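You operate a simulated robot arm through the tools that you are given. There is no shell and no other tool.

The job below is to be done with a simulated robot arm. You get a single attempt, and the scene is never put back.

## Task
Lift the cone off and crank the flow table for six drops.
Fine: the cone goes to the tank end of the table; stand the red marker on the square plate and put the lid on the bowl. Set down upright: what you pick out.

The check looks at the end state, three seconds after you hand in, the way a careful person would. Anything else that was tipped, shoved, dropped, spilled or broken makes it a failure. Lids that push on must go on centred and level and be pressed home; caps that screw on are set level and turned clockwise until they are tight.

## Robot
A 6-joint arm with a fingered hand on a trunk, on a base that drives. Base frame: it is fixed to the floor where the robot stands at the start and does not move with it; the origin is under the middle of the robot, x ahead of it, y to its left, z up. Lengths are in m, angles in rad, forces in N, time in s.
With the tool pointing down near the work surface it reaches from about 0.38 to 0.9 m from the robot's upright axis, wherever it stands. Its first joint turns from -2.897 to 2.897 rad. Places, roughly: bowl lid (17x17x4 cm) [-2, -0.1, 0.8]; brass cone [-2.75, 0.5, 1]; flow crank [-2.5, 0.7, 0.9]; green marker, red marker, yellow marker [-2, 0.25, 0.75]; square plate (9x9x4 cm) [-2.2, 0.4, 0.8]; steel bowl [-2.25, 0, 0.75]; tank end of the blue table [-2.3, 0.6, 0.8]. Payload 5 kg.
The tool frame sits at the grasp point between the pads (the TCP): z along the fingers, y along the line on which they close. The tips reach 0.036 m beyond it. Largest opening 0.12 m; the body of the gripper starts 0.042 m behind the TCP. The gripper is a hand of 4 fingers: y runs from the thumb to the fingers, the wrist lies at [-0.019, -0.123, -0.211] in the tool frame.
Orientation is that of the tool frame in the base frame, as a unit quaternion [x, y, z, w]. With the fingers straight down and the wrist toward the robot, the tool's x, y and z point along [0, 1, 0], [1, 0, 0] and [0, 0, -1] of the base frame.

## Interface
- The arm moves only by the tool move_arm. Its argument "motion" is text: rows parted by semicolons, each of 6 numbers parted by spaces: the shift along the tool's x, y, z in units of 100 mm (1.0 is 100 mm), then the turn, a rotation vector about the tool's x, y, z in units of 120 degrees (1.0 is 120 degrees). In form: x y z wx wy wz; .... A call has 1 to 20 rows; each row is the pose to reach, as a shift and turn from the pose commanded when the call began, along the tool's axes at that moment. A call with a number of a shift or a turn outside -1 to 1 is refused whole. Each row takes 0.2 s and may step no farther than 0.05 m and 0.15 rad from the row before; otherwise, the whole call is refused. A pose out of reach is approached as far as the arm can. The call stops where the force on the tool passes 90 N (or 10 N more than at its start, if that is more) or the arm is blocked; 0.2 s more then pass. In this call time passes only in rows, and 0.2 s behind the last. The reply holds the time, the measured pose of the TCP, the force on the tool along the base axes, the opening and the grip force, in the units named above and with some noise, with the torque about the TCP (base axes, N m) and any sound that the robot's microphone picked up.
- Cameras (640 x 400 px; columns grow to the right, rows downward): "scene" is now at [0.1079, -0.0111, 1.7332]; the picture's right is [-0.10, -0.99, 0.00], its down [-0.74, 0.08, -0.67] and it looks along [0.67, -0.07, -0.74] (base axes); focal length 279 px, centre (320, 200). "wrist" rides on the gripper at [0.073, -0.101, -0.142] in the tool frame; the picture's right is [-0.79, 0.29, -0.54], its down [-0.56, -0.70, 0.44] and it looks along [-0.25, 0.65, 0.71] (tool axes); focal length 280 px, centre (320, 200). There is no depth. A picture from a camera that has moved, and an enlarged one, comes with that camera's place and axes in the base frame and with its lens.
- capture(camera): a new picture of that camera. The clock stands still meanwhile.
- slide_trunk(by): slides the trunk up (or, below 0, down) by that many m; the arm and the scene camera ride with it, the base frame stays. It gives what a move gives, with no picture.
- base_move(legs): drives the robot by 1 to 6 legs, each [ahead, turn to the left] in m and rad, along the robot's own axes; the way and the turn of a leg run together, so that a leg with both is an arc; at most 1.5 m and 3.142 rad a leg. The arm and the cameras ride along, it lands a little off, and it stops where it bumps. It gives what a move gives.
- finger_targets(index, middle, ring, thumb_bend, thumb_turn): sets how far each is bent, from 0 (flat) to 1 (curled in); at 0.3 the hand is open as for a grip, at 0.7 the pads meet at the TCP. One left out holds its place. A second passes; each finger stops where it meets its share of the squeeze, and holds until it gets a number again. It is the only way to open and close the hand. It gives what a move gives, with no picture; readings hold the bend of each and the force on the fingers (four entries, about 0 where the hand has none), thumb and palm. thumb_turn goes from beside the hand (0) to across from the fingers (1), as for a grip.
- head_to(pan, tilt): turns the head with the scene camera to pan (to the left, within 1.501 rad either way) and tilt (down, from -0.506 to 1.204), counted from straight ahead of the robot. It gives what a move gives.
- enlarge(camera, box): a new picture of the part [left, top, right, bottom] of that camera's present view, enlarged. The clock stands still meanwhile.
- job_done(): hands the job in; it is judged then, once.

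Places have to be worked out from the pictures, the camera data and where the tool is seen. Open the gripper and draw the arm clear of the work before you hand the job in, unless the task says otherwise.

The tools are called as a command line: name --argument value ..., lists and objects as JSON in quotes. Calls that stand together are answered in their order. move_arm: Moves the arm, as the interface text tells. Its arguments: {"type":"object","properties":{"motion":{"type":"string"}},"required":["motion"]} The other tools are called the same way: slide_trunk (by) slides the trunk up or down; finger_targets (index, middle, ring, thumb_bend, thumb_turn) moves the fingers one by one; base_move (legs) drives the base; head_to (pan, tilt) turns the head that bears the scene camera; capture (camera) takes a picture; enlarge (camera, box) takes an enlarged picture of a part of a camera's view; job_done () hands the job in.

At the start:

```text
time_s: 0.0
ee_pos: [0.7082, 0.0936, 1.1497]
tool_rot: [0.707, 0.707, 0.0, 0.0]
force: [0.1, 0.6, -0.7]
moment: [0.04, 0.02, -0.02]
grip_width: 0.1195
grasp_force: 0.0
shape: jaw
bend: [0.3, 0.3, 0.3, 0.3, 0.98]
finger forces: [0.0, 0.0, 0.0, 0.0, 0.1, 0.0]
trunk travel left (down, up): [-0.75, 0.09]
robot x, y, heading: [0.0, 0.0009, -0.002]
head pan, tilt: [-0.103, 0.836]
```

scene: 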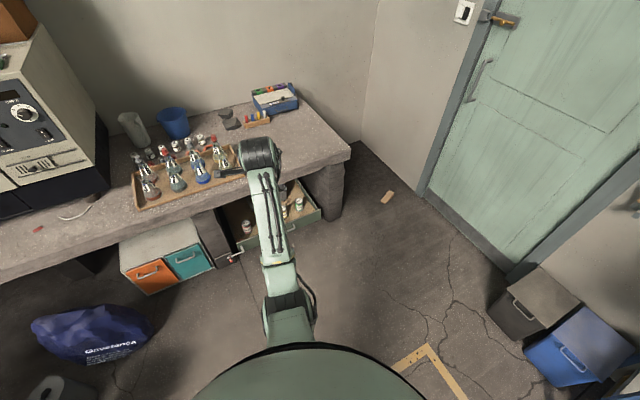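
wrist: 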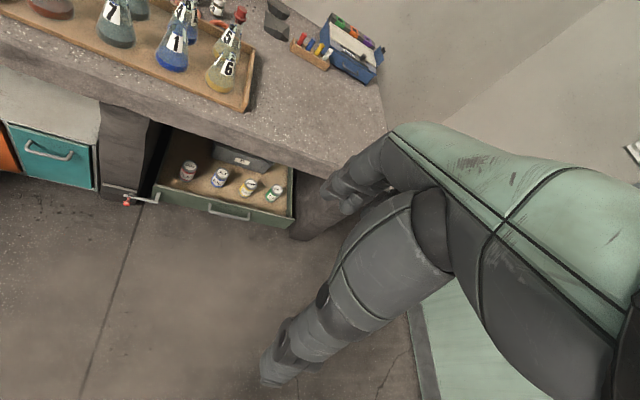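

The pictures show a bench ahead of the robot that isn't the one I need; the work lies behind it at x ≈ -2. I'll look left and right with the head before turning the base.

head_to --pan 1.5 --tilt 0.6

capture --camera "scene"

head_to --pan -1.5 --tilt 0.6

capture --camera "scene"

```text
time_s: 1.7
ee_pos: [0.7074, 0.0931, 1.1496]
tool_rot: [0.707, 0.707, 0.0, 0.001]
force: [0.4, -0.5, 0.4]
moment: [0.02, 0.01, -0.02]
grip_width: 0.1194
grasp_force: 0.0
shape: jaw
bend: [0.3, 0.3, 0.3, 0.3, 0.98]
finger forces: [0.0, 0.1, 0.0, 0.1, 0.0, 0.0]
trunk travel left (down, up): [-0.75, 0.09]
robot x, y, heading: [-0.0024, -0.0004, -0.001]
head pan, tilt: [1.499, 0.6]
```

```text
taken
camera scene: at [0.0358, 0.0852, 1.753], right [1.0, -0.07, 0.0], down [-0.04, -0.56, -0.82], along [0.06, 0.82, -0.57], focal length 279 px, centre (320, 200)
```

scene: 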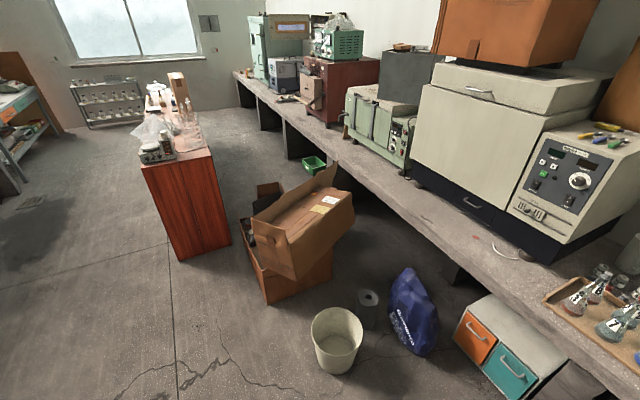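

```text
time_s: 4.3
ee_pos: [0.7083, 0.0925, 1.1498]
tool_rot: [0.707, 0.707, 0.0, 0.001]
force: [0.1, -0.2, 0.7]
moment: [0.03, 0.01, -0.01]
grip_width: 0.1196
grasp_force: 0.1
shape: jaw
bend: [0.3, 0.3, 0.3, 0.3, 0.98]
finger forces: [0.0, 0.0, 0.0, 0.1, 0.0, 0.0]
trunk travel left (down, up): [-0.75, 0.09]
robot x, y, heading: [0.0003, 0.004, -0.0]
head pan, tilt: [-1.499, 0.6]
```

```text
taken
camera scene: at [0.0358, -0.0911, 1.753], right [-1.0, -0.07, 0.0], down [-0.04, 0.56, -0.83], along [0.06, -0.82, -0.56], focal length 279 px, centre (320, 200)
```

scene: 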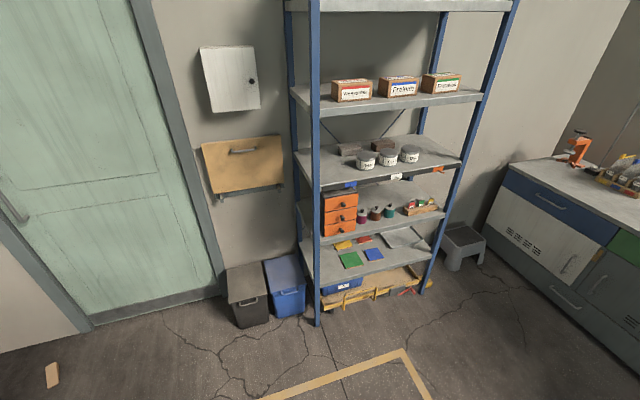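

The left side is clear of anything tall within about a metre (bucket near [0.2, 1.05], low). I'll turn the base to the left by about π and look ahead.

base_move --legs '[[0, 1.57], [0, 1.57]]'

head_to --pan 0.0 --tilt 0.4

capture --camera "scene"

```text
time_s: 13.8
ee_pos: [-0.7071, -0.1032, 1.15]
tool_rot: [0.712, -0.702, 0.0, 0.0]
force: [-0.2, -0.5, 0.5]
moment: [0.06, -0.04, -0.04]
grip_width: 0.1194
grasp_force: 0.1
shape: jaw
bend: [0.3, 0.3, 0.3, 0.3, 0.98]
finger forces: [0.0, 0.0, 0.1, 0.0, 0.0, 0.0]
trunk travel left (down, up): [-0.75, 0.09]
robot x, y, heading: [0.0008, -0.0011, -3.135]
head pan, tilt: [-1.499, 0.6]
```

```text
time_s: 15.4
ee_pos: [-0.7066, -0.1039, 1.1494]
tool_rot: [0.712, -0.702, 0.0, 0.0]
force: [-0.4, -0.1, 0.5]
moment: [-0.04, -0.02, 0.01]
grip_width: 0.1193
grasp_force: 0.0
shape: jaw
bend: [0.3, 0.3, 0.3, 0.3, 0.98]
finger forces: [0.1, 0.1, 0.0, 0.0, 0.0, 0.0]
trunk travel left (down, up): [-0.75, 0.09]
robot x, y, heading: [0.0012, -0.0014, -3.128]
head pan, tilt: [0.0, 0.4]
```

```text
taken
camera scene: at [-0.1235, -0.0047, 1.7712], right [-0.01, 1.0, 0.0], down [0.39, 0.01, -0.92], along [-0.92, -0.01, -0.39], focal length 279 px, centre (320, 200)
```

scene: 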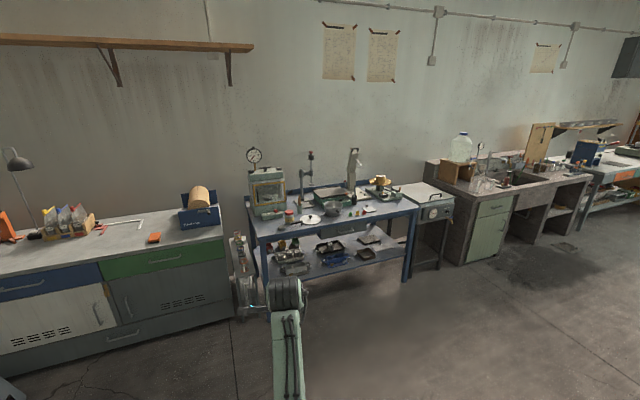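

The blue table is ahead. I'll enlarge the table area.

enlarge --camera "scene" --box '[230, 140, 470, 290]'

```text
2.67 times, centred on (350, 215) of scene
camera zoom: at [-0.1235, -0.0047, 1.7712], right [-0.01, 1.0, 0.0], down [0.39, 0.01, -0.92], along [-0.92, -0.01, -0.39], focal length 744 px, centre (240, 160)
```

zoom: 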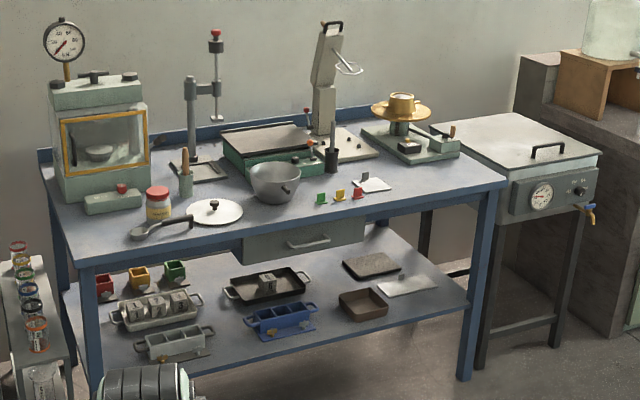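

The blue table seems to stand askew: front edge from about (-1.86,-0.44) to (-2.36,0.84). The flow table with brass cone is on its right (tank) end. I'll drive nearer, toward a spot in front of its right half, and turn to face it.

base_move --legs '[[0, -0.6], [1.2, 0], [0, 0.95]]'

head_to --pan 0.0 --tilt 0.6

capture --camera "scene"

```text
time_s: 26.8
ee_pos: [-1.6128, 0.3213, 1.1495]
tool_rot: [0.822, -0.569, -0.001, -0.001]
force: [0.4, 0.1, -0.2]
moment: [-0.01, -0.01, 0.01]
grip_width: 0.1195
grasp_force: 0.1
shape: jaw
bend: [0.3, 0.3, 0.3, 0.3, 0.98]
finger forces: [0.0, 0.0, 0.1, 0.0, 0.0, 0.0]
trunk travel left (down, up): [-0.75, 0.09]
robot x, y, heading: [-0.9812, 0.6566, -2.783]
head pan, tilt: [0.0, 0.4]
```

```text
time_s: 27.5
ee_pos: [-1.6106, 0.3205, 1.1486]
tool_rot: [0.822, -0.569, 0.001, 0.0]
force: [-0.9, -0.8, -0.5]
moment: [0.01, -0.01, -0.01]
grip_width: 0.1195
grasp_force: 0.1
shape: jaw
bend: [0.3, 0.3, 0.3, 0.3, 0.98]
finger forces: [0.0, 0.1, 0.0, 0.0, 0.0, 0.0]
trunk travel left (down, up): [-0.75, 0.09]
robot x, y, heading: [-0.9826, 0.6541, -2.781]
head pan, tilt: [0.0, 0.6]
```

```text
taken
camera scene: at [-1.0928, 0.6121, 1.753], right [-0.35, 0.94, 0.0], down [0.53, 0.2, -0.83], along [-0.77, -0.29, -0.56], focal length 279 px, centre (320, 200)
```

scene: 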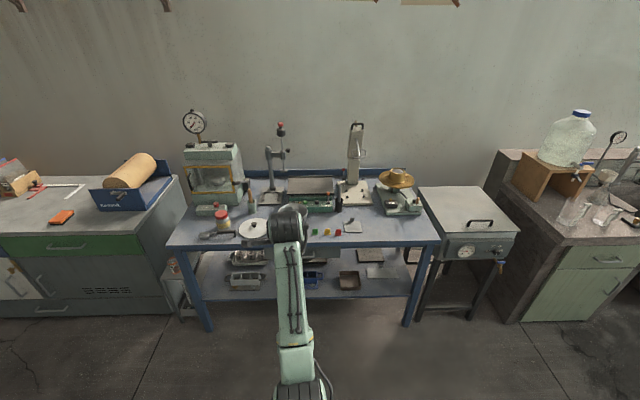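

Now I'm square to the table. I'll enlarge the parts of the table to identify the items.

enlarge --camera "scene" --box '[310, 160, 450, 250]'

enlarge --camera "scene" --box '[160, 160, 310, 250]'

capture --camera "wrist"

```text
4.44 times, centred on (380, 205) of scene
camera zoom: at [-1.0928, 0.6121, 1.753], right [-0.35, 0.94, 0.0], down [0.53, 0.2, -0.83], along [-0.77, -0.29, -0.56], focal length 1241 px, centre (53, 178)
```

zoom: 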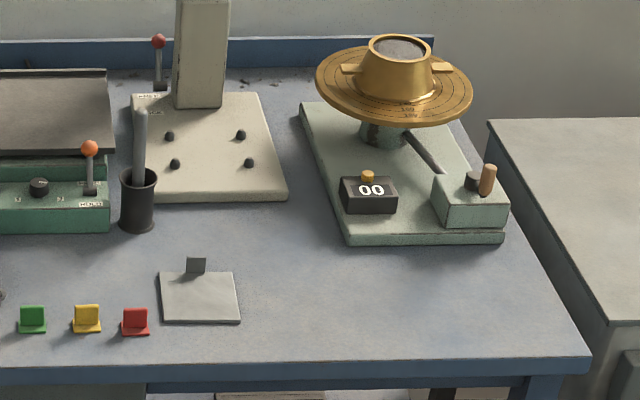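

```text
4.27 times, centred on (235, 205) of scene
camera zoom: at [-1.0928, 0.6121, 1.753], right [-0.35, 0.94, 0.0], down [0.53, 0.2, -0.83], along [-0.77, -0.29, -0.56], focal length 1191 px, centre (683, 179)
```

zoom: 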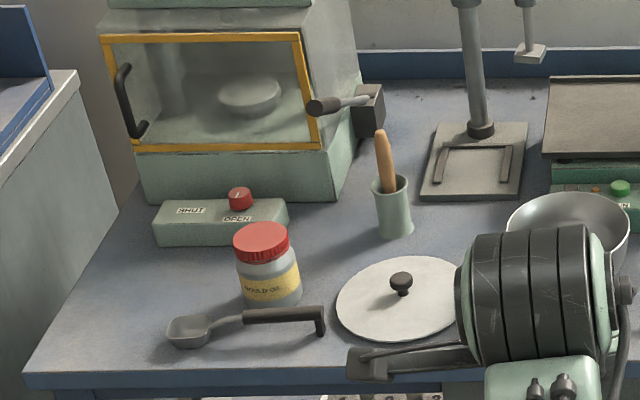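

```text
taken
camera wrist: at [-1.4914, 0.2879, 1.2919], right [-0.55, 0.64, 0.54], down [0.46, 0.77, -0.44], along [-0.7, 0.01, -0.71], focal length 280 px, centre (320, 200)
```

wrist: 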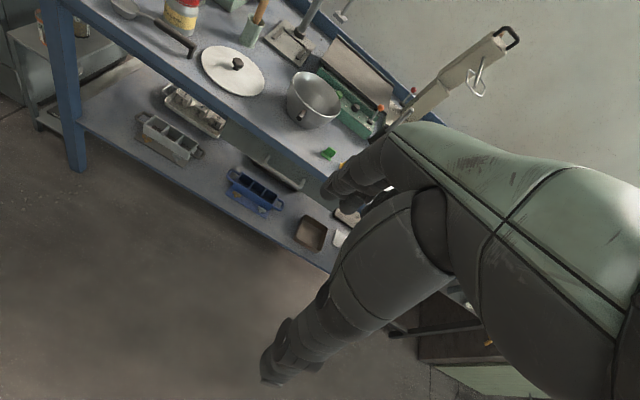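

The table top works out at z≈0.79 and the front edge about 1.16 m ahead of the robot axis; the red marker is near (-2.14,0.32). I'll tilt the head down to see how big the base is before driving closer.

head_to --pan 0.0 --tilt 1.2

capture --camera "scene"

```text
time_s: 28.5
ee_pos: [-1.6118, 0.3205, 1.149]
tool_rot: [0.822, -0.569, 0.001, 0.0]
force: [0.2, 0.0, -0.6]
moment: [0.0, -0.03, 0.03]
grip_width: 0.1197
grasp_force: 0.2
shape: jaw
bend: [0.3, 0.3, 0.3, 0.3, 0.98]
finger forces: [0.0, 0.0, 0.0, 0.0, 0.1, 0.0]
trunk travel left (down, up): [-0.75, 0.09]
robot x, y, heading: [-0.9818, 0.6567, -2.781]
head pan, tilt: [0.0, 1.201]
```

```text
taken
camera scene: at [-1.0625, 0.6236, 1.7084], right [-0.35, 0.94, 0.0], down [0.87, 0.33, -0.36], along [-0.34, -0.13, -0.93], focal length 279 px, centre (320, 200)
```

scene: 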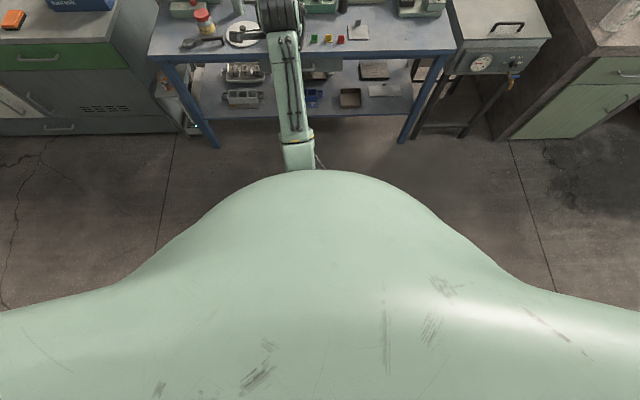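

The chest hides the base, so I'll approach cautiously. First a close look at the hand itself in the wrist camera to learn its geometry.

enlarge --camera "wrist" --box '[240, 120, 560, 390]'

head_to --pan 0.0 --tilt 0.75

```text
1.48 times, centred on (400, 255) of wrist
camera zoom: at [-1.4915, 0.288, 1.2919], right [-0.55, 0.64, 0.54], down [0.46, 0.77, -0.44], along [-0.7, 0.01, -0.71], focal length 415 px, centre (202, 118)
```

zoom: 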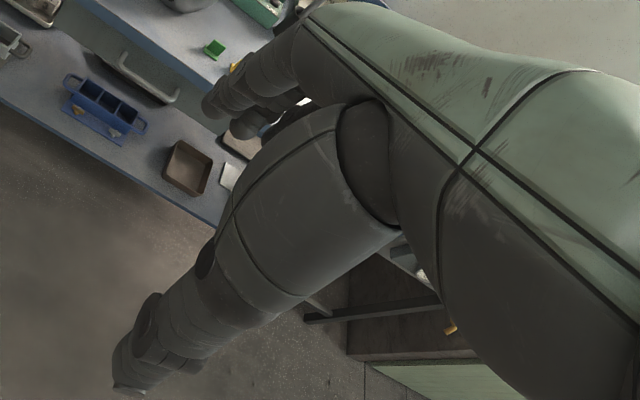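

```text
time_s: 29.4
ee_pos: [-1.6112, 0.319, 1.1495]
tool_rot: [0.822, -0.57, 0.0, 0.0]
force: [0.2, -0.4, -0.1]
moment: [-0.03, -0.01, -0.01]
grip_width: 0.1193
grasp_force: 0.1
shape: jaw
bend: [0.3, 0.3, 0.3, 0.3, 0.98]
finger forces: [0.0, 0.0, 0.0, 0.0, 0.1, 0.1]
trunk travel left (down, up): [-0.75, 0.09]
robot x, y, heading: [-0.9832, 0.657, -2.778]
head pan, tilt: [0.0, 0.75]
```

I'll drive to a spot in front of the right part of the table, leaving about 0.6 m between the axis and the table's front edge; the hand at z≈1.11 clears everything there.

base_move --legs '[[0, -0.63], [0.68, 0], [0, 0.63]]'

capture --camera "scene"

capture --camera "wrist"

```text
time_s: 37.5
ee_pos: [-2.2675, 0.503, 1.1488]
tool_rot: [0.822, -0.57, 0.0, 0.001]
force: [-0.5, -0.6, 0.0]
moment: [-0.01, 0.0, 0.0]
grip_width: 0.1199
grasp_force: 0.1
shape: jaw
bend: [0.3, 0.3, 0.3, 0.3, 0.98]
finger forces: [0.1, 0.0, 0.0, 0.1, 0.1, 0.1]
trunk travel left (down, up): [-0.75, 0.09]
robot x, y, heading: [-1.6346, 0.8413, -2.779]
head pan, tilt: [0.0, 0.75]
```

```text
taken
camera scene: at [-1.743, 0.7965, 1.7401], right [-0.35, 0.94, 0.0], down [0.64, 0.24, -0.73], along [-0.68, -0.26, -0.68], focal length 279 px, centre (320, 200)
```

scene: 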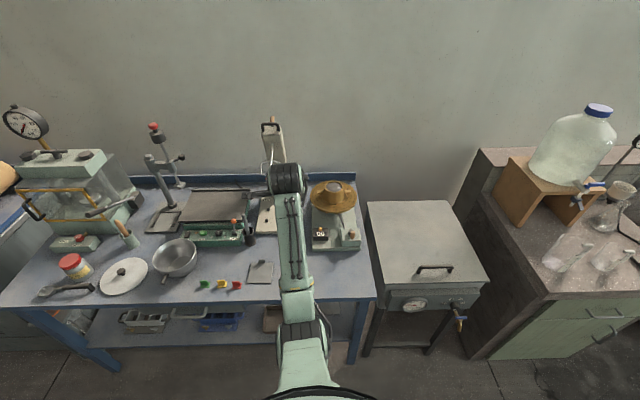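

```text
taken
camera wrist: at [-2.147, 0.4705, 1.2919], right [-0.55, 0.64, 0.54], down [0.46, 0.77, -0.44], along [-0.7, 0.01, -0.71], focal length 280 px, centre (320, 200)
```

wrist: 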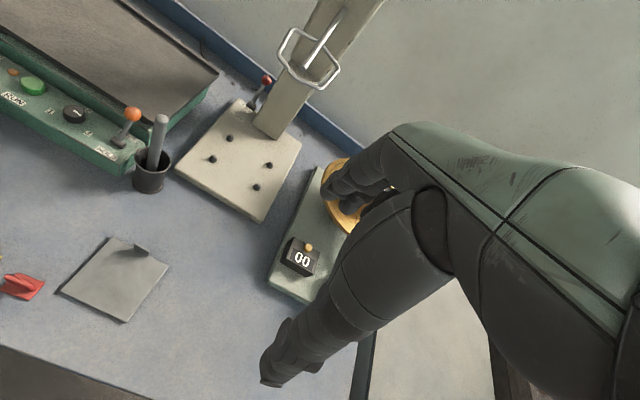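

The flow table is straight ahead. I'll enlarge it to read the crank, counter and cone geometry.

enlarge --camera "scene" --box '[290, 165, 390, 228]'

enlarge --camera "scene" --box '[80, 210, 380, 397]'

```text
6.35 times, centred on (340, 196) of scene
camera zoom: at [-1.743, 0.7965, 1.7401], right [-0.35, 0.94, 0.0], down [0.64, 0.24, -0.73], along [-0.68, -0.26, -0.68], focal length 1772 px, centre (193, 222)
```

zoom: 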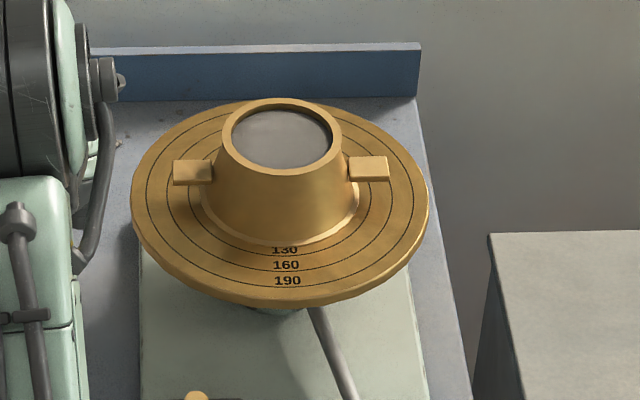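

```text
2.13 times, centred on (230, 304) of scene
camera zoom: at [-1.743, 0.7965, 1.7401], right [-0.35, 0.94, 0.0], down [0.64, 0.24, -0.73], along [-0.68, -0.26, -0.68], focal length 596 px, centre (512, -21)
```

zoom: 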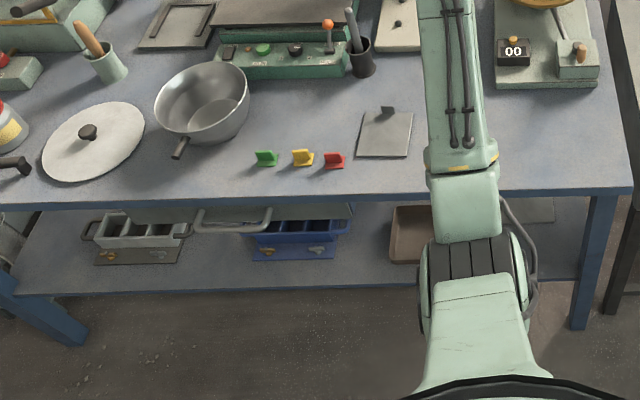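

The cone (about 113 mm base, 88 mm top, ears to the left and right) stands on the disc about 1.07 m from the axis. I'll look closer at the crank and counter.

enlarge --camera "scene" --box '[305, 215, 369, 255]'

enlarge --camera "wrist" --box '[250, 140, 410, 320]'

```text
10.00 times, centred on (337, 235) of scene
camera zoom: at [-1.743, 0.7965, 1.7401], right [-0.35, 0.94, 0.0], down [0.64, 0.24, -0.73], along [-0.68, -0.26, -0.68], focal length 2792 px, centre (150, -150)
```

zoom: 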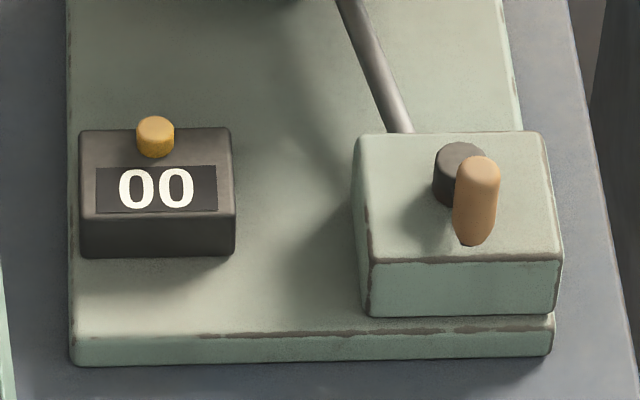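

```text
2.22 times, centred on (330, 230) of wrist
camera zoom: at [-2.147, 0.4705, 1.2919], right [-0.55, 0.64, 0.54], down [0.46, 0.77, -0.44], along [-0.7, 0.01, -0.71], focal length 623 px, centre (298, 133)
```

zoom: 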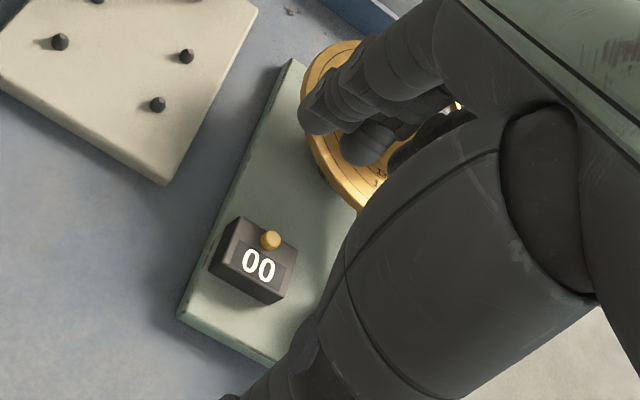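

The crank is a vertical wooden peg just in front of a dark hub; the counter reads 00. I'll edge forward to bring the cone into reach.

base_move --legs '[[0.12, 0]]'

base_move --legs '[[0.07, 0]]'

capture --camera "scene"

capture --camera "wrist"

```text
time_s: 38.8
ee_pos: [-2.3779, 0.4611, 1.1507]
tool_rot: [0.822, -0.57, 0.0, 0.0]
force: [0.1, 0.7, -0.4]
moment: [0.01, 0.03, 0.0]
grip_width: 0.1195
grasp_force: 0.1
shape: jaw
bend: [0.3, 0.3, 0.3, 0.3, 0.98]
finger forces: [0.0, 0.0, 0.0, 0.0, 0.0, 0.0]
trunk travel left (down, up): [-0.75, 0.09]
robot x, y, heading: [-1.748, 0.8019, -2.782]
head pan, tilt: [0.0, 0.75]
```

```text
time_s: 39.8
ee_pos: [-2.443, 0.4359, 1.15]
tool_rot: [0.822, -0.569, 0.0, -0.001]
force: [-0.3, -1.8, -0.9]
moment: [-0.01, 0.0, -0.01]
grip_width: 0.1197
grasp_force: 0.0
shape: jaw
bend: [0.3, 0.3, 0.3, 0.3, 0.98]
finger forces: [0.0, 0.1, 0.0, 0.0, 0.1, 0.0]
trunk travel left (down, up): [-0.75, 0.09]
robot x, y, heading: [-1.8131, 0.7727, -2.784]
head pan, tilt: [0.0, 0.75]
```

```text
taken
camera scene: at [-1.9189, 0.7302, 1.7402], right [-0.35, 0.94, 0.0], down [0.64, 0.24, -0.73], along [-0.68, -0.26, -0.68], focal length 279 px, centre (320, 200)
```

scene: 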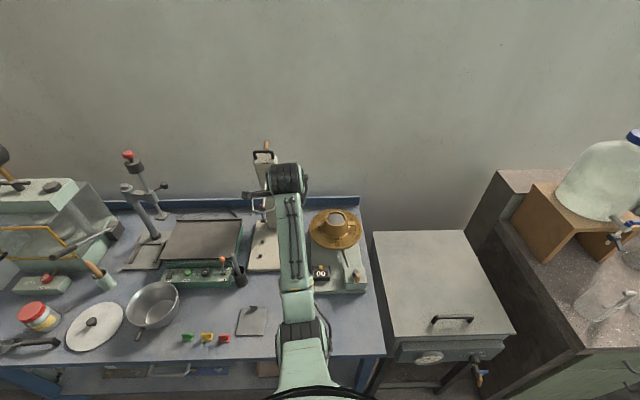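

```text
taken
camera wrist: at [-2.3227, 0.4037, 1.2923], right [-0.55, 0.64, 0.54], down [0.46, 0.77, -0.44], along [-0.7, 0.01, -0.71], focal length 280 px, centre (320, 200)
```

wrist: 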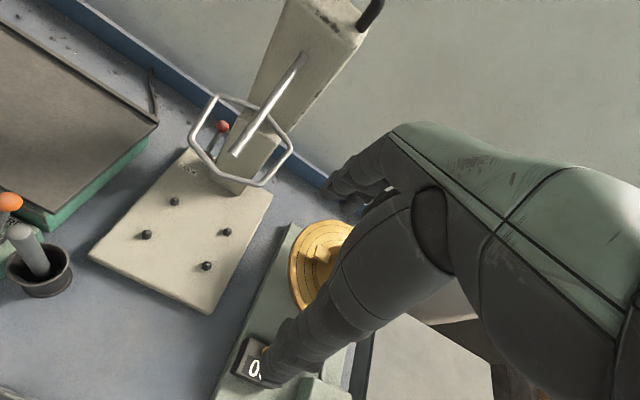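

The front edge is now about 0.41 m from the axis with no bump. I'll enlarge the flow table from here to triangulate cone and crank against the previous view.

enlarge --camera "scene" --box '[300, 195, 380, 245]'

enlarge --camera "scene" --box '[305, 255, 385, 305]'

```text
8.00 times, centred on (340, 220) of scene
camera zoom: at [-1.9189, 0.7302, 1.7402], right [-0.35, 0.94, 0.0], down [0.64, 0.24, -0.73], along [-0.68, -0.26, -0.68], focal length 2233 px, centre (160, 40)
```

zoom: 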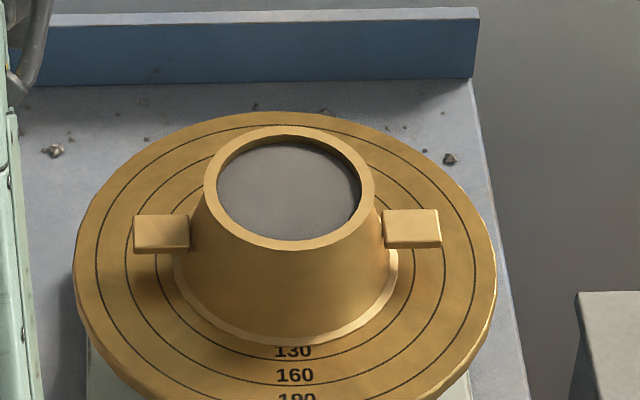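

```text
8.00 times, centred on (345, 280) of scene
camera zoom: at [-1.9189, 0.7302, 1.7402], right [-0.35, 0.94, 0.0], down [0.64, 0.24, -0.73], along [-0.68, -0.26, -0.68], focal length 2233 px, centre (120, -440)
```

zoom: 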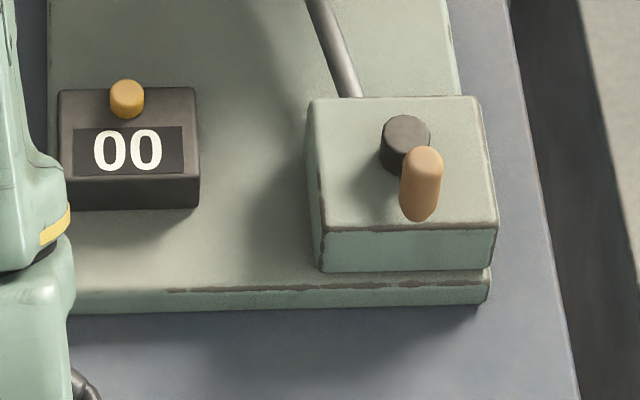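

Two-view triangulation puts the cone near (-2.63, 0.53), top at z≈0.95. Tool x points left, y ahead, z down, so I'll move the open hand right and forward, high above the flow table.

move_arm --motion "-0.3 0.25 0 0 0 0; -0.6 0.5 0 0 0 0; -0.9 0.7 0 0 0 0; -1.0 0.9 0 0 0 0"

move_arm --motion "-0.25 0.25 0 0 0 0; -0.54 0.3 0 0 0 0"

capture --camera "wrist"

capture --camera "scene"

```text
time_s: 40.8
ee_pos: [-2.5643, 0.4975, 1.1496]
tool_rot: [0.822, -0.569, 0.0, 0.0]
force: [0.9, -0.1, 0.2]
moment: [-0.02, -0.01, 0.03]
grip_width: 0.12
grasp_force: 0.2
shape: jaw
bend: [0.3, 0.3, 0.3, 0.3, 0.98]
finger forces: [0.0, 0.1, 0.0, 0.0, 0.0, 0.1]
trunk travel left (down, up): [-0.75, 0.09]
robot x, y, heading: [-1.8109, 0.7702, -2.782]
head pan, tilt: [0.0, 0.75]
```

```text
time_s: 41.4
ee_pos: [-2.6091, 0.5385, 1.1496]
tool_rot: [0.822, -0.569, 0.001, 0.0]
force: [0.0, 1.0, 0.2]
moment: [-0.01, 0.01, 0.0]
grip_width: 0.1199
grasp_force: 0.0
shape: jaw
bend: [0.3, 0.3, 0.3, 0.3, 0.98]
finger forces: [0.0, 0.0, 0.1, 0.0, 0.0, 0.1]
trunk travel left (down, up): [-0.75, 0.09]
robot x, y, heading: [-1.8135, 0.778, -2.782]
head pan, tilt: [0.0, 0.75]
```

```text
taken
camera wrist: at [-2.4898, 0.5063, 1.2919], right [-0.55, 0.64, 0.54], down [0.46, 0.77, -0.44], along [-0.7, 0.0, -0.71], focal length 280 px, centre (320, 200)
```

wrist: 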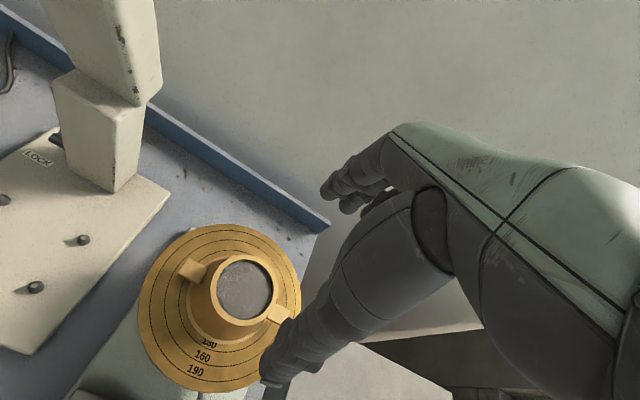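

```text
taken
camera scene: at [-1.9203, 0.7318, 1.7401], right [-0.35, 0.94, 0.0], down [0.64, 0.24, -0.73], along [-0.68, -0.26, -0.68], focal length 279 px, centre (320, 200)
```

scene: 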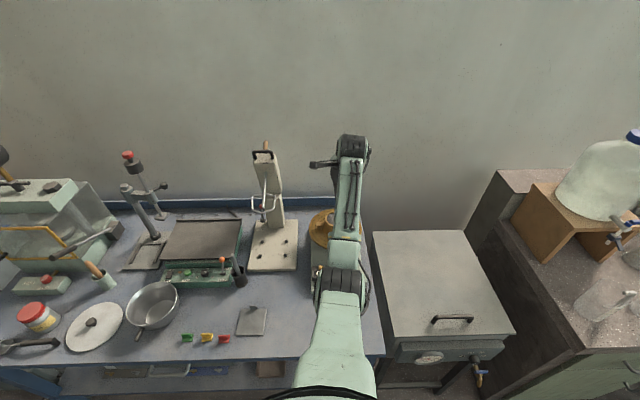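

Combining wrist and scene views: the cone axis is ~14 mm ahead of the TCP, aligned sideways, top at z≈0.965 (disc ≈0.905). I'll shift forward 14 mm and lower 10 cm, still above the cone top.

move_arm --motion "0 0.14 0.2 0 0 0; 0 0.14 0.5 0 0 0; 0 0.14 0.8 0 0 0; 0 0.14 1.0 0 0 0"

capture --camera "wrist"

enlarge --camera "scene" --box '[280, 110, 440, 280]'

```text
time_s: 42.4
ee_pos: [-2.6236, 0.5341, 1.0479]
tool_rot: [0.822, -0.57, 0.0, 0.0]
force: [-1.4, 0.0, 0.9]
moment: [-0.01, -0.02, 0.03]
grip_width: 0.1198
grasp_force: 0.0
shape: jaw
bend: [0.3, 0.3, 0.3, 0.3, 0.98]
finger forces: [0.0, 0.0, 0.1, 0.0, 0.0, 0.0]
trunk travel left (down, up): [-0.75, 0.09]
robot x, y, heading: [-1.8138, 0.7717, -2.788]
head pan, tilt: [0.0, 0.75]
```

```text
taken
camera wrist: at [-2.5038, 0.5003, 1.1912], right [-0.55, 0.64, 0.54], down [0.46, 0.77, -0.44], along [-0.7, 0.01, -0.71], focal length 280 px, centre (320, 200)
```

wrist: 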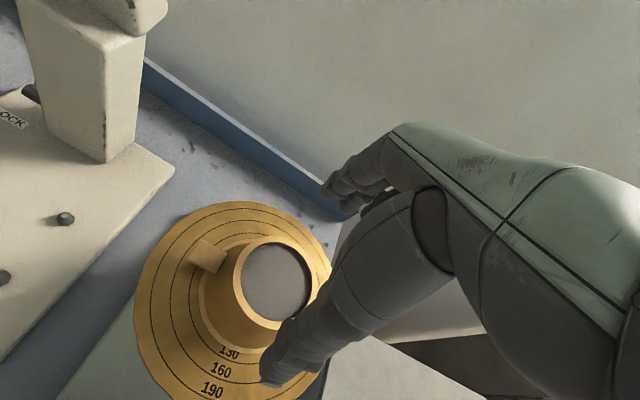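

```text
2.35 times, centred on (360, 195) of scene
camera zoom: at [-1.9208, 0.73, 1.7401], right [-0.35, 0.94, 0.0], down [0.64, 0.24, -0.73], along [-0.68, -0.26, -0.68], focal length 657 px, centre (226, 212)
```

zoom: 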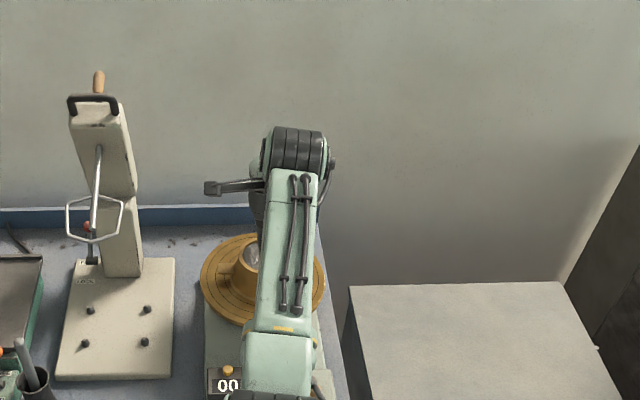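

I'll enlarge the cone in the wrist view to refine its centre relative to the fingers.

enlarge --camera "wrist" --box '[130, 190, 370, 390]'

```text
2.00 times, centred on (250, 290) of wrist
camera zoom: at [-2.5038, 0.5003, 1.1912], right [-0.55, 0.64, 0.54], down [0.46, 0.77, -0.44], along [-0.7, 0.01, -0.71], focal length 561 px, centre (460, 20)
```

zoom: 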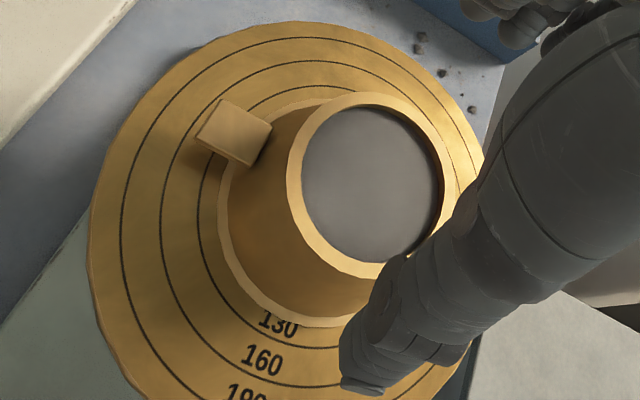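

The cone is centred between thumb and fingers within ~3 mm. I'll lower 90 mm so the tips end up around the cone flanks, ~2 cm above the disc.

move_arm --motion "0 -0.01 0.3 0 0 0; 0 -0.02 0.6 0 0 0; 0 -0.02 0.75 0 0 0; 0 -0.02 0.9 0 0 0"

capture --camera "wrist"

capture --camera "scene"

```text
time_s: 43.4
ee_pos: [-2.6228, 0.5328, 0.9581]
tool_rot: [0.822, -0.569, 0.0, 0.0]
force: [-0.9, -0.6, 0.2]
moment: [0.02, 0.04, 0.03]
grip_width: 0.1197
grasp_force: 0.0
shape: jaw
bend: [0.3, 0.3, 0.3, 0.3, 0.98]
finger forces: [0.0, 0.0, 0.1, 0.0, 0.0, 0.0]
trunk travel left (down, up): [-0.75, 0.09]
robot x, y, heading: [-1.8133, 0.7725, -2.782]
head pan, tilt: [0.0, 0.75]
```

```text
taken
camera wrist: at [-2.5014, 0.5007, 1.101], right [-0.55, 0.64, 0.54], down [0.46, 0.77, -0.44], along [-0.7, 0.01, -0.71], focal length 280 px, centre (320, 200)
```

wrist: 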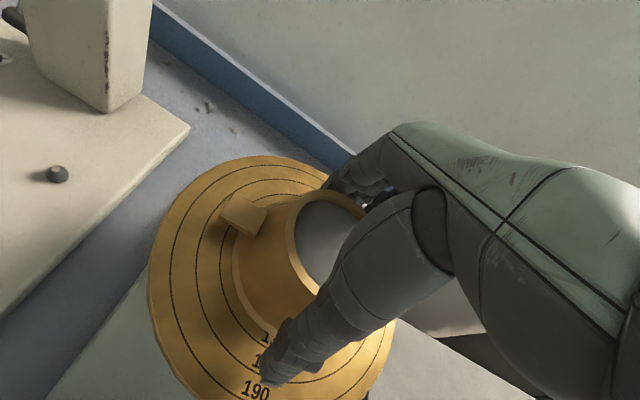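

```text
taken
camera scene: at [-1.9205, 0.7297, 1.7401], right [-0.35, 0.94, 0.0], down [0.64, 0.24, -0.73], along [-0.68, -0.26, -0.68], focal length 279 px, centre (320, 200)
```

scene: 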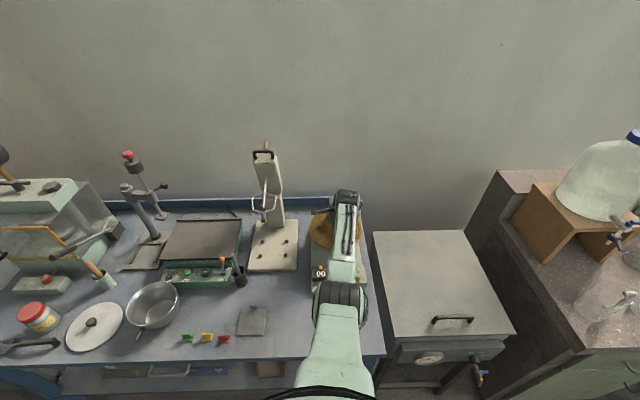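

No contact yet (TCP 0.958). I'll enlarge the wrist view to check how the tips sit relative to the cone and disc.

enlarge --camera "wrist" --box '[200, 150, 440, 390]'

enlarge --camera "scene" --box '[300, 180, 380, 240]'

```text
1.67 times, centred on (320, 270) of wrist
camera zoom: at [-2.5014, 0.5007, 1.101], right [-0.55, 0.64, 0.54], down [0.46, 0.77, -0.44], along [-0.7, 0.01, -0.71], focal length 467 px, centre (320, 83)
```

zoom: 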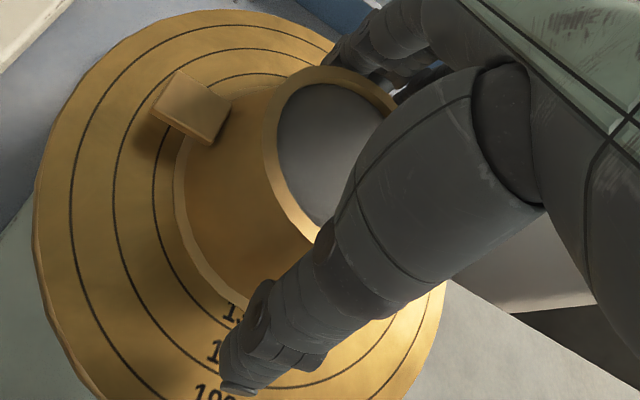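

```text
6.67 times, centred on (340, 210) of scene
camera zoom: at [-1.9205, 0.7297, 1.7401], right [-0.35, 0.94, 0.0], down [0.64, 0.24, -0.73], along [-0.68, -0.26, -0.68], focal length 1861 px, centre (187, 133)
```

zoom: 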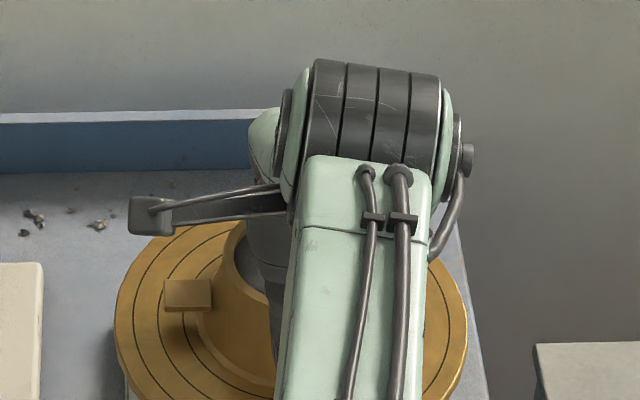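

The thumb and fingers straddle the cone. I'll lower 5 mm more and then close the hand on it.

move_arm --motion "0 0 0.05 0 0 0"

finger_targets --index 0.7 --middle 0.7 --ring 0.7 --thumb_bend 0.7

capture --camera "wrist"

```text
time_s: 43.8
ee_pos: [-2.6216, 0.5337, 0.9538]
tool_rot: [0.822, -0.569, 0.0, 0.0]
force: [0.0, 0.2, 0.1]
moment: [0.0, -0.02, -0.02]
grip_width: 0.12
grasp_force: 0.1
shape: jaw
bend: [0.3, 0.3, 0.3, 0.3, 0.98]
finger forces: [0.0, 0.1, 0.1, 0.0, 0.1, 0.0]
trunk travel left (down, up): [-0.75, 0.09]
robot x, y, heading: [-1.8135, 0.7711, -2.785]
head pan, tilt: [0.0, 0.75]
```

```text
time_s: 44.8
ee_pos: [-2.6204, 0.5334, 0.9548]
tool_rot: [0.822, -0.569, -0.001, 0.001]
force: [-2.5, -1.0, 5.0]
moment: [-0.03, 0.42, 0.06]
grip_width: 0.0959
grasp_force: 20.7
shape: fingers
bend: [0.43, 0.45, 0.55, 0.41, 0.95]
finger forces: [7.7, 7.9, 6.3, 0.1, 20.1, 0.0]
trunk travel left (down, up): [-0.75, 0.09]
robot x, y, heading: [-1.8132, 0.7714, -2.778]
head pan, tilt: [0.0, 0.75]
```

```text
taken
camera wrist: at [-2.5009, 0.5009, 1.0975], right [-0.55, 0.64, 0.54], down [0.46, 0.77, -0.44], along [-0.7, 0.01, -0.71], focal length 280 px, centre (320, 200)
```

wrist: 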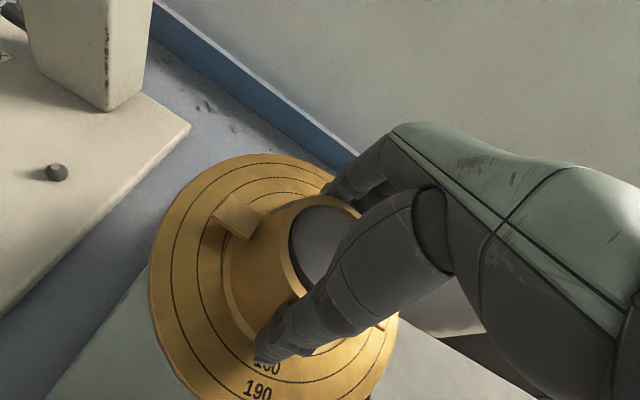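

The cone is gripped at 96 mm width with ~21 N. I'll lift it slowly a few centimetres and look.

move_arm --motion "0 0 -0.05 0 0 0; 0 0 -0.1 0 0 0; 0 0 -0.2 0 0 0; 0 0 -0.3 0 0 0; 0 0 -0.4 0 0 0"

capture --camera "wrist"

```text
time_s: 46.0
ee_pos: [-2.6211, 0.534, 0.9932]
tool_rot: [0.822, -0.569, 0.001, -0.001]
force: [0.3, 0.4, -2.5]
moment: [0.0, 0.07, 0.02]
grip_width: 0.0955
grasp_force: 19.8
shape: fingers
bend: [0.43, 0.45, 0.56, 0.41, 0.95]
finger forces: [6.7, 6.2, 5.6, 0.0, 20.3, 0.0]
trunk travel left (down, up): [-0.75, 0.09]
robot x, y, heading: [-1.8162, 0.772, -2.785]
head pan, tilt: [0.0, 0.75]
```

```text
taken
camera wrist: at [-2.5016, 0.5017, 1.1367], right [-0.55, 0.64, 0.54], down [0.46, 0.77, -0.44], along [-0.7, 0.01, -0.71], focal length 280 px, centre (320, 200)
```

wrist: 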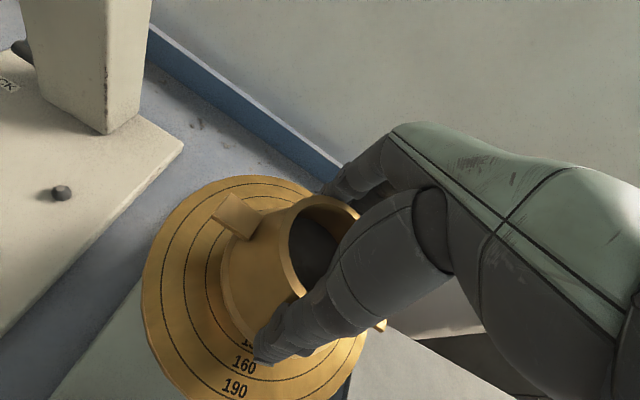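

The cone comes up (about 2.5 N) and its inside looks emptier. I'll lift another 7 cm straight and check that the mortar stays.

move_arm --motion "0 0 -0.2 0 0 0; 0 0 -0.4 0 0 0; 0 0 -0.6 0 0 0; 0 0 -0.8 0 0 0"

capture --camera "wrist"

enlarge --camera "scene" --box '[270, 150, 430, 290]'

```text
time_s: 47.0
ee_pos: [-2.6204, 0.5343, 1.0738]
tool_rot: [0.822, -0.569, 0.0, 0.0]
force: [0.2, 0.6, -1.1]
moment: [0.03, 0.04, 0.01]
grip_width: 0.0958
grasp_force: 19.3
shape: fingers
bend: [0.43, 0.45, 0.56, 0.41, 0.95]
finger forces: [6.8, 6.1, 5.6, 0.1, 20.2, 0.0]
trunk travel left (down, up): [-0.75, 0.09]
robot x, y, heading: [-1.8118, 0.7703, -2.781]
head pan, tilt: [0.0, 0.75]
```

```text
taken
camera wrist: at [-2.501, 0.5018, 1.2167], right [-0.55, 0.64, 0.54], down [0.46, 0.77, -0.44], along [-0.7, 0.01, -0.71], focal length 280 px, centre (320, 200)
```

wrist: 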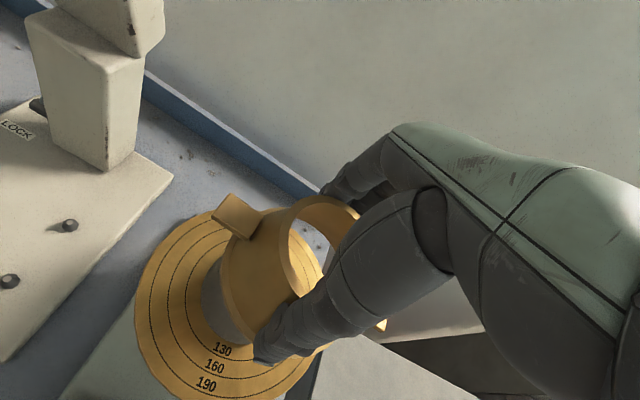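

```text
2.86 times, centred on (350, 220) of scene
camera zoom: at [-1.9198, 0.7299, 1.7401], right [-0.35, 0.94, 0.0], down [0.64, 0.24, -0.73], along [-0.68, -0.26, -0.68], focal length 798 px, centre (234, 143)
```

zoom: 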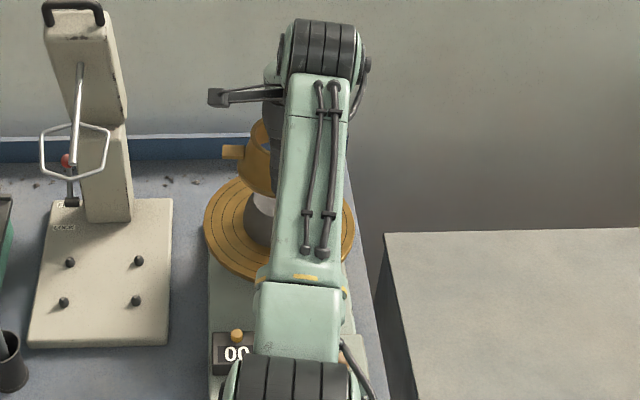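

The mortar stands free on the disc and the cone is empty. I'll carry the cone back toward the robot, to above the free front corner spot at about (-2.30, 0.60).

move_arm --motion "0.05 -0.3 0 0 0 0; 0.1 -0.6 0 0 0 0; 0.2 -0.85 0 0 0 0; 0.25 -1.0 0 0 0 0"

move_arm --motion "0.05 -0.3 0 0 0 0; 0.1 -0.6 0 0 0 0; 0.15 -0.85 0 0 0 0; 0.2 -1.0 0 0 0 0"

move_arm --motion "0.0 -0.3 0 0 0 0; 0.03 -0.6 0 0 0 0; 0.06 -0.85 0 0 0 0; 0.06 -1.0 0 0 0 0; 0.06 -1.0 0.3 0 0 0; 0.06 -1.0 0.6 0 0 0; 0.06 -1.0 0.8 0 0 0; 0.06 -1.0 1.0 0 0 0"

capture --camera "wrist"

capture --camera "scene"

```text
time_s: 48.0
ee_pos: [-2.5169, 0.547, 1.0749]
tool_rot: [0.822, -0.569, 0.0, 0.0]
force: [-0.6, 0.0, -2.1]
moment: [-0.01, 0.02, -0.05]
grip_width: 0.0956
grasp_force: 19.0
shape: fingers
bend: [0.43, 0.46, 0.56, 0.41, 0.95]
finger forces: [6.8, 6.0, 5.6, 0.0, 20.0, 0.1]
trunk travel left (down, up): [-0.75, 0.09]
robot x, y, heading: [-1.8134, 0.7714, -2.779]
head pan, tilt: [0.0, 0.75]
```

```text
time_s: 49.0
ee_pos: [-2.4184, 0.5613, 1.0751]
tool_rot: [0.822, -0.569, 0.0, 0.0]
force: [1.8, -1.0, -1.8]
moment: [0.01, 0.03, -0.02]
grip_width: 0.0952
grasp_force: 19.4
shape: fingers
bend: [0.43, 0.46, 0.56, 0.41, 0.95]
finger forces: [6.7, 6.1, 5.7, 0.0, 19.8, 0.0]
trunk travel left (down, up): [-0.75, 0.09]
robot x, y, heading: [-1.8132, 0.7742, -2.786]
head pan, tilt: [0.0, 0.75]
```

```text
time_s: 50.8
ee_pos: [-2.3231, 0.5908, 0.9741]
tool_rot: [0.822, -0.569, 0.001, 0.001]
force: [0.0, -0.2, -2.3]
moment: [-0.02, 0.0, -0.02]
grip_width: 0.0954
grasp_force: 18.8
shape: fingers
bend: [0.43, 0.46, 0.56, 0.41, 0.95]
finger forces: [6.7, 5.8, 5.8, 0.0, 19.5, 0.0]
trunk travel left (down, up): [-0.75, 0.09]
robot x, y, heading: [-1.8186, 0.7737, -2.781]
head pan, tilt: [0.0, 0.75]
```

```text
taken
camera wrist: at [-2.2028, 0.5581, 1.1162], right [-0.55, 0.64, 0.54], down [0.46, 0.77, -0.44], along [-0.7, 0.01, -0.71], focal length 280 px, centre (320, 200)
```

wrist: 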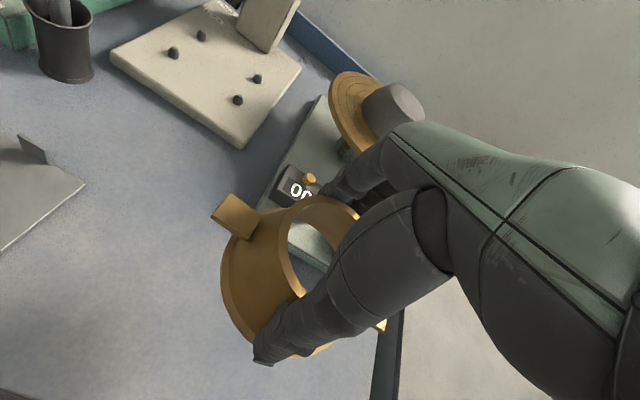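

```text
taken
camera scene: at [-1.9202, 0.7297, 1.7401], right [-0.35, 0.94, 0.0], down [0.64, 0.24, -0.73], along [-0.68, -0.26, -0.68], focal length 279 px, centre (320, 200)
```

scene: 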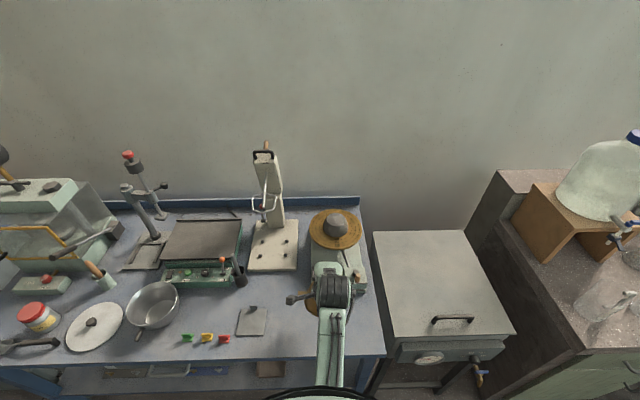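

The cone hangs above the free spot in front of the flow table. I'll back off 1 cm toward the edge and lower most of the way, then creep to contact.

move_arm --motion "0 -0.05 0.3 0 0 0; 0 -0.1 0.6 0 0 0; 0 -0.1 0.85 0 0 0; 0 -0.1 1.0 0 0 0"

capture --camera "wrist"

enlarge --camera "scene" --box '[230, 210, 390, 370]'

```text
time_s: 51.8
ee_pos: [-2.3132, 0.5945, 0.873]
tool_rot: [0.822, -0.57, 0.001, -0.001]
force: [0.4, -0.3, -1.4]
moment: [-0.01, 0.0, -0.01]
grip_width: 0.0953
grasp_force: 18.9
shape: fingers
bend: [0.43, 0.46, 0.56, 0.41, 0.95]
finger forces: [6.7, 5.8, 5.8, 0.1, 19.3, 0.0]
trunk travel left (down, up): [-0.75, 0.09]
robot x, y, heading: [-1.8164, 0.7706, -2.786]
head pan, tilt: [0.0, 0.75]
```

```text
taken
camera wrist: at [-2.1932, 0.5619, 1.016], right [-0.55, 0.64, 0.54], down [0.46, 0.77, -0.44], along [-0.7, 0.01, -0.71], focal length 280 px, centre (320, 200)
```

wrist: 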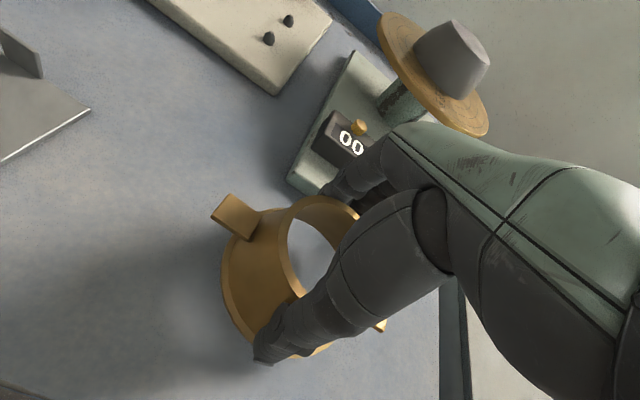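

```text
2.50 times, centred on (310, 290) of scene
camera zoom: at [-1.92, 0.7298, 1.7401], right [-0.35, 0.94, 0.0], down [0.64, 0.24, -0.73], along [-0.68, -0.26, -0.68], focal length 698 px, centre (345, -25)
```

zoom: 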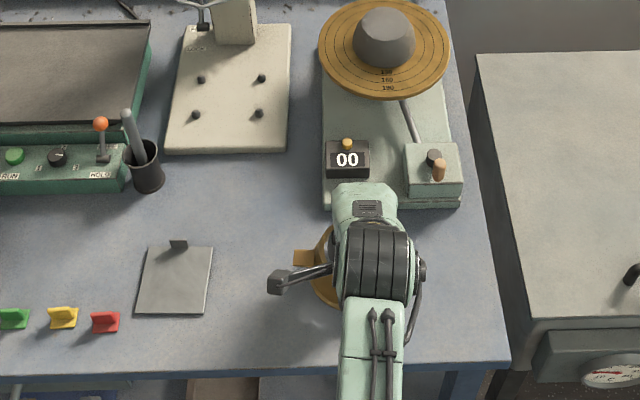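

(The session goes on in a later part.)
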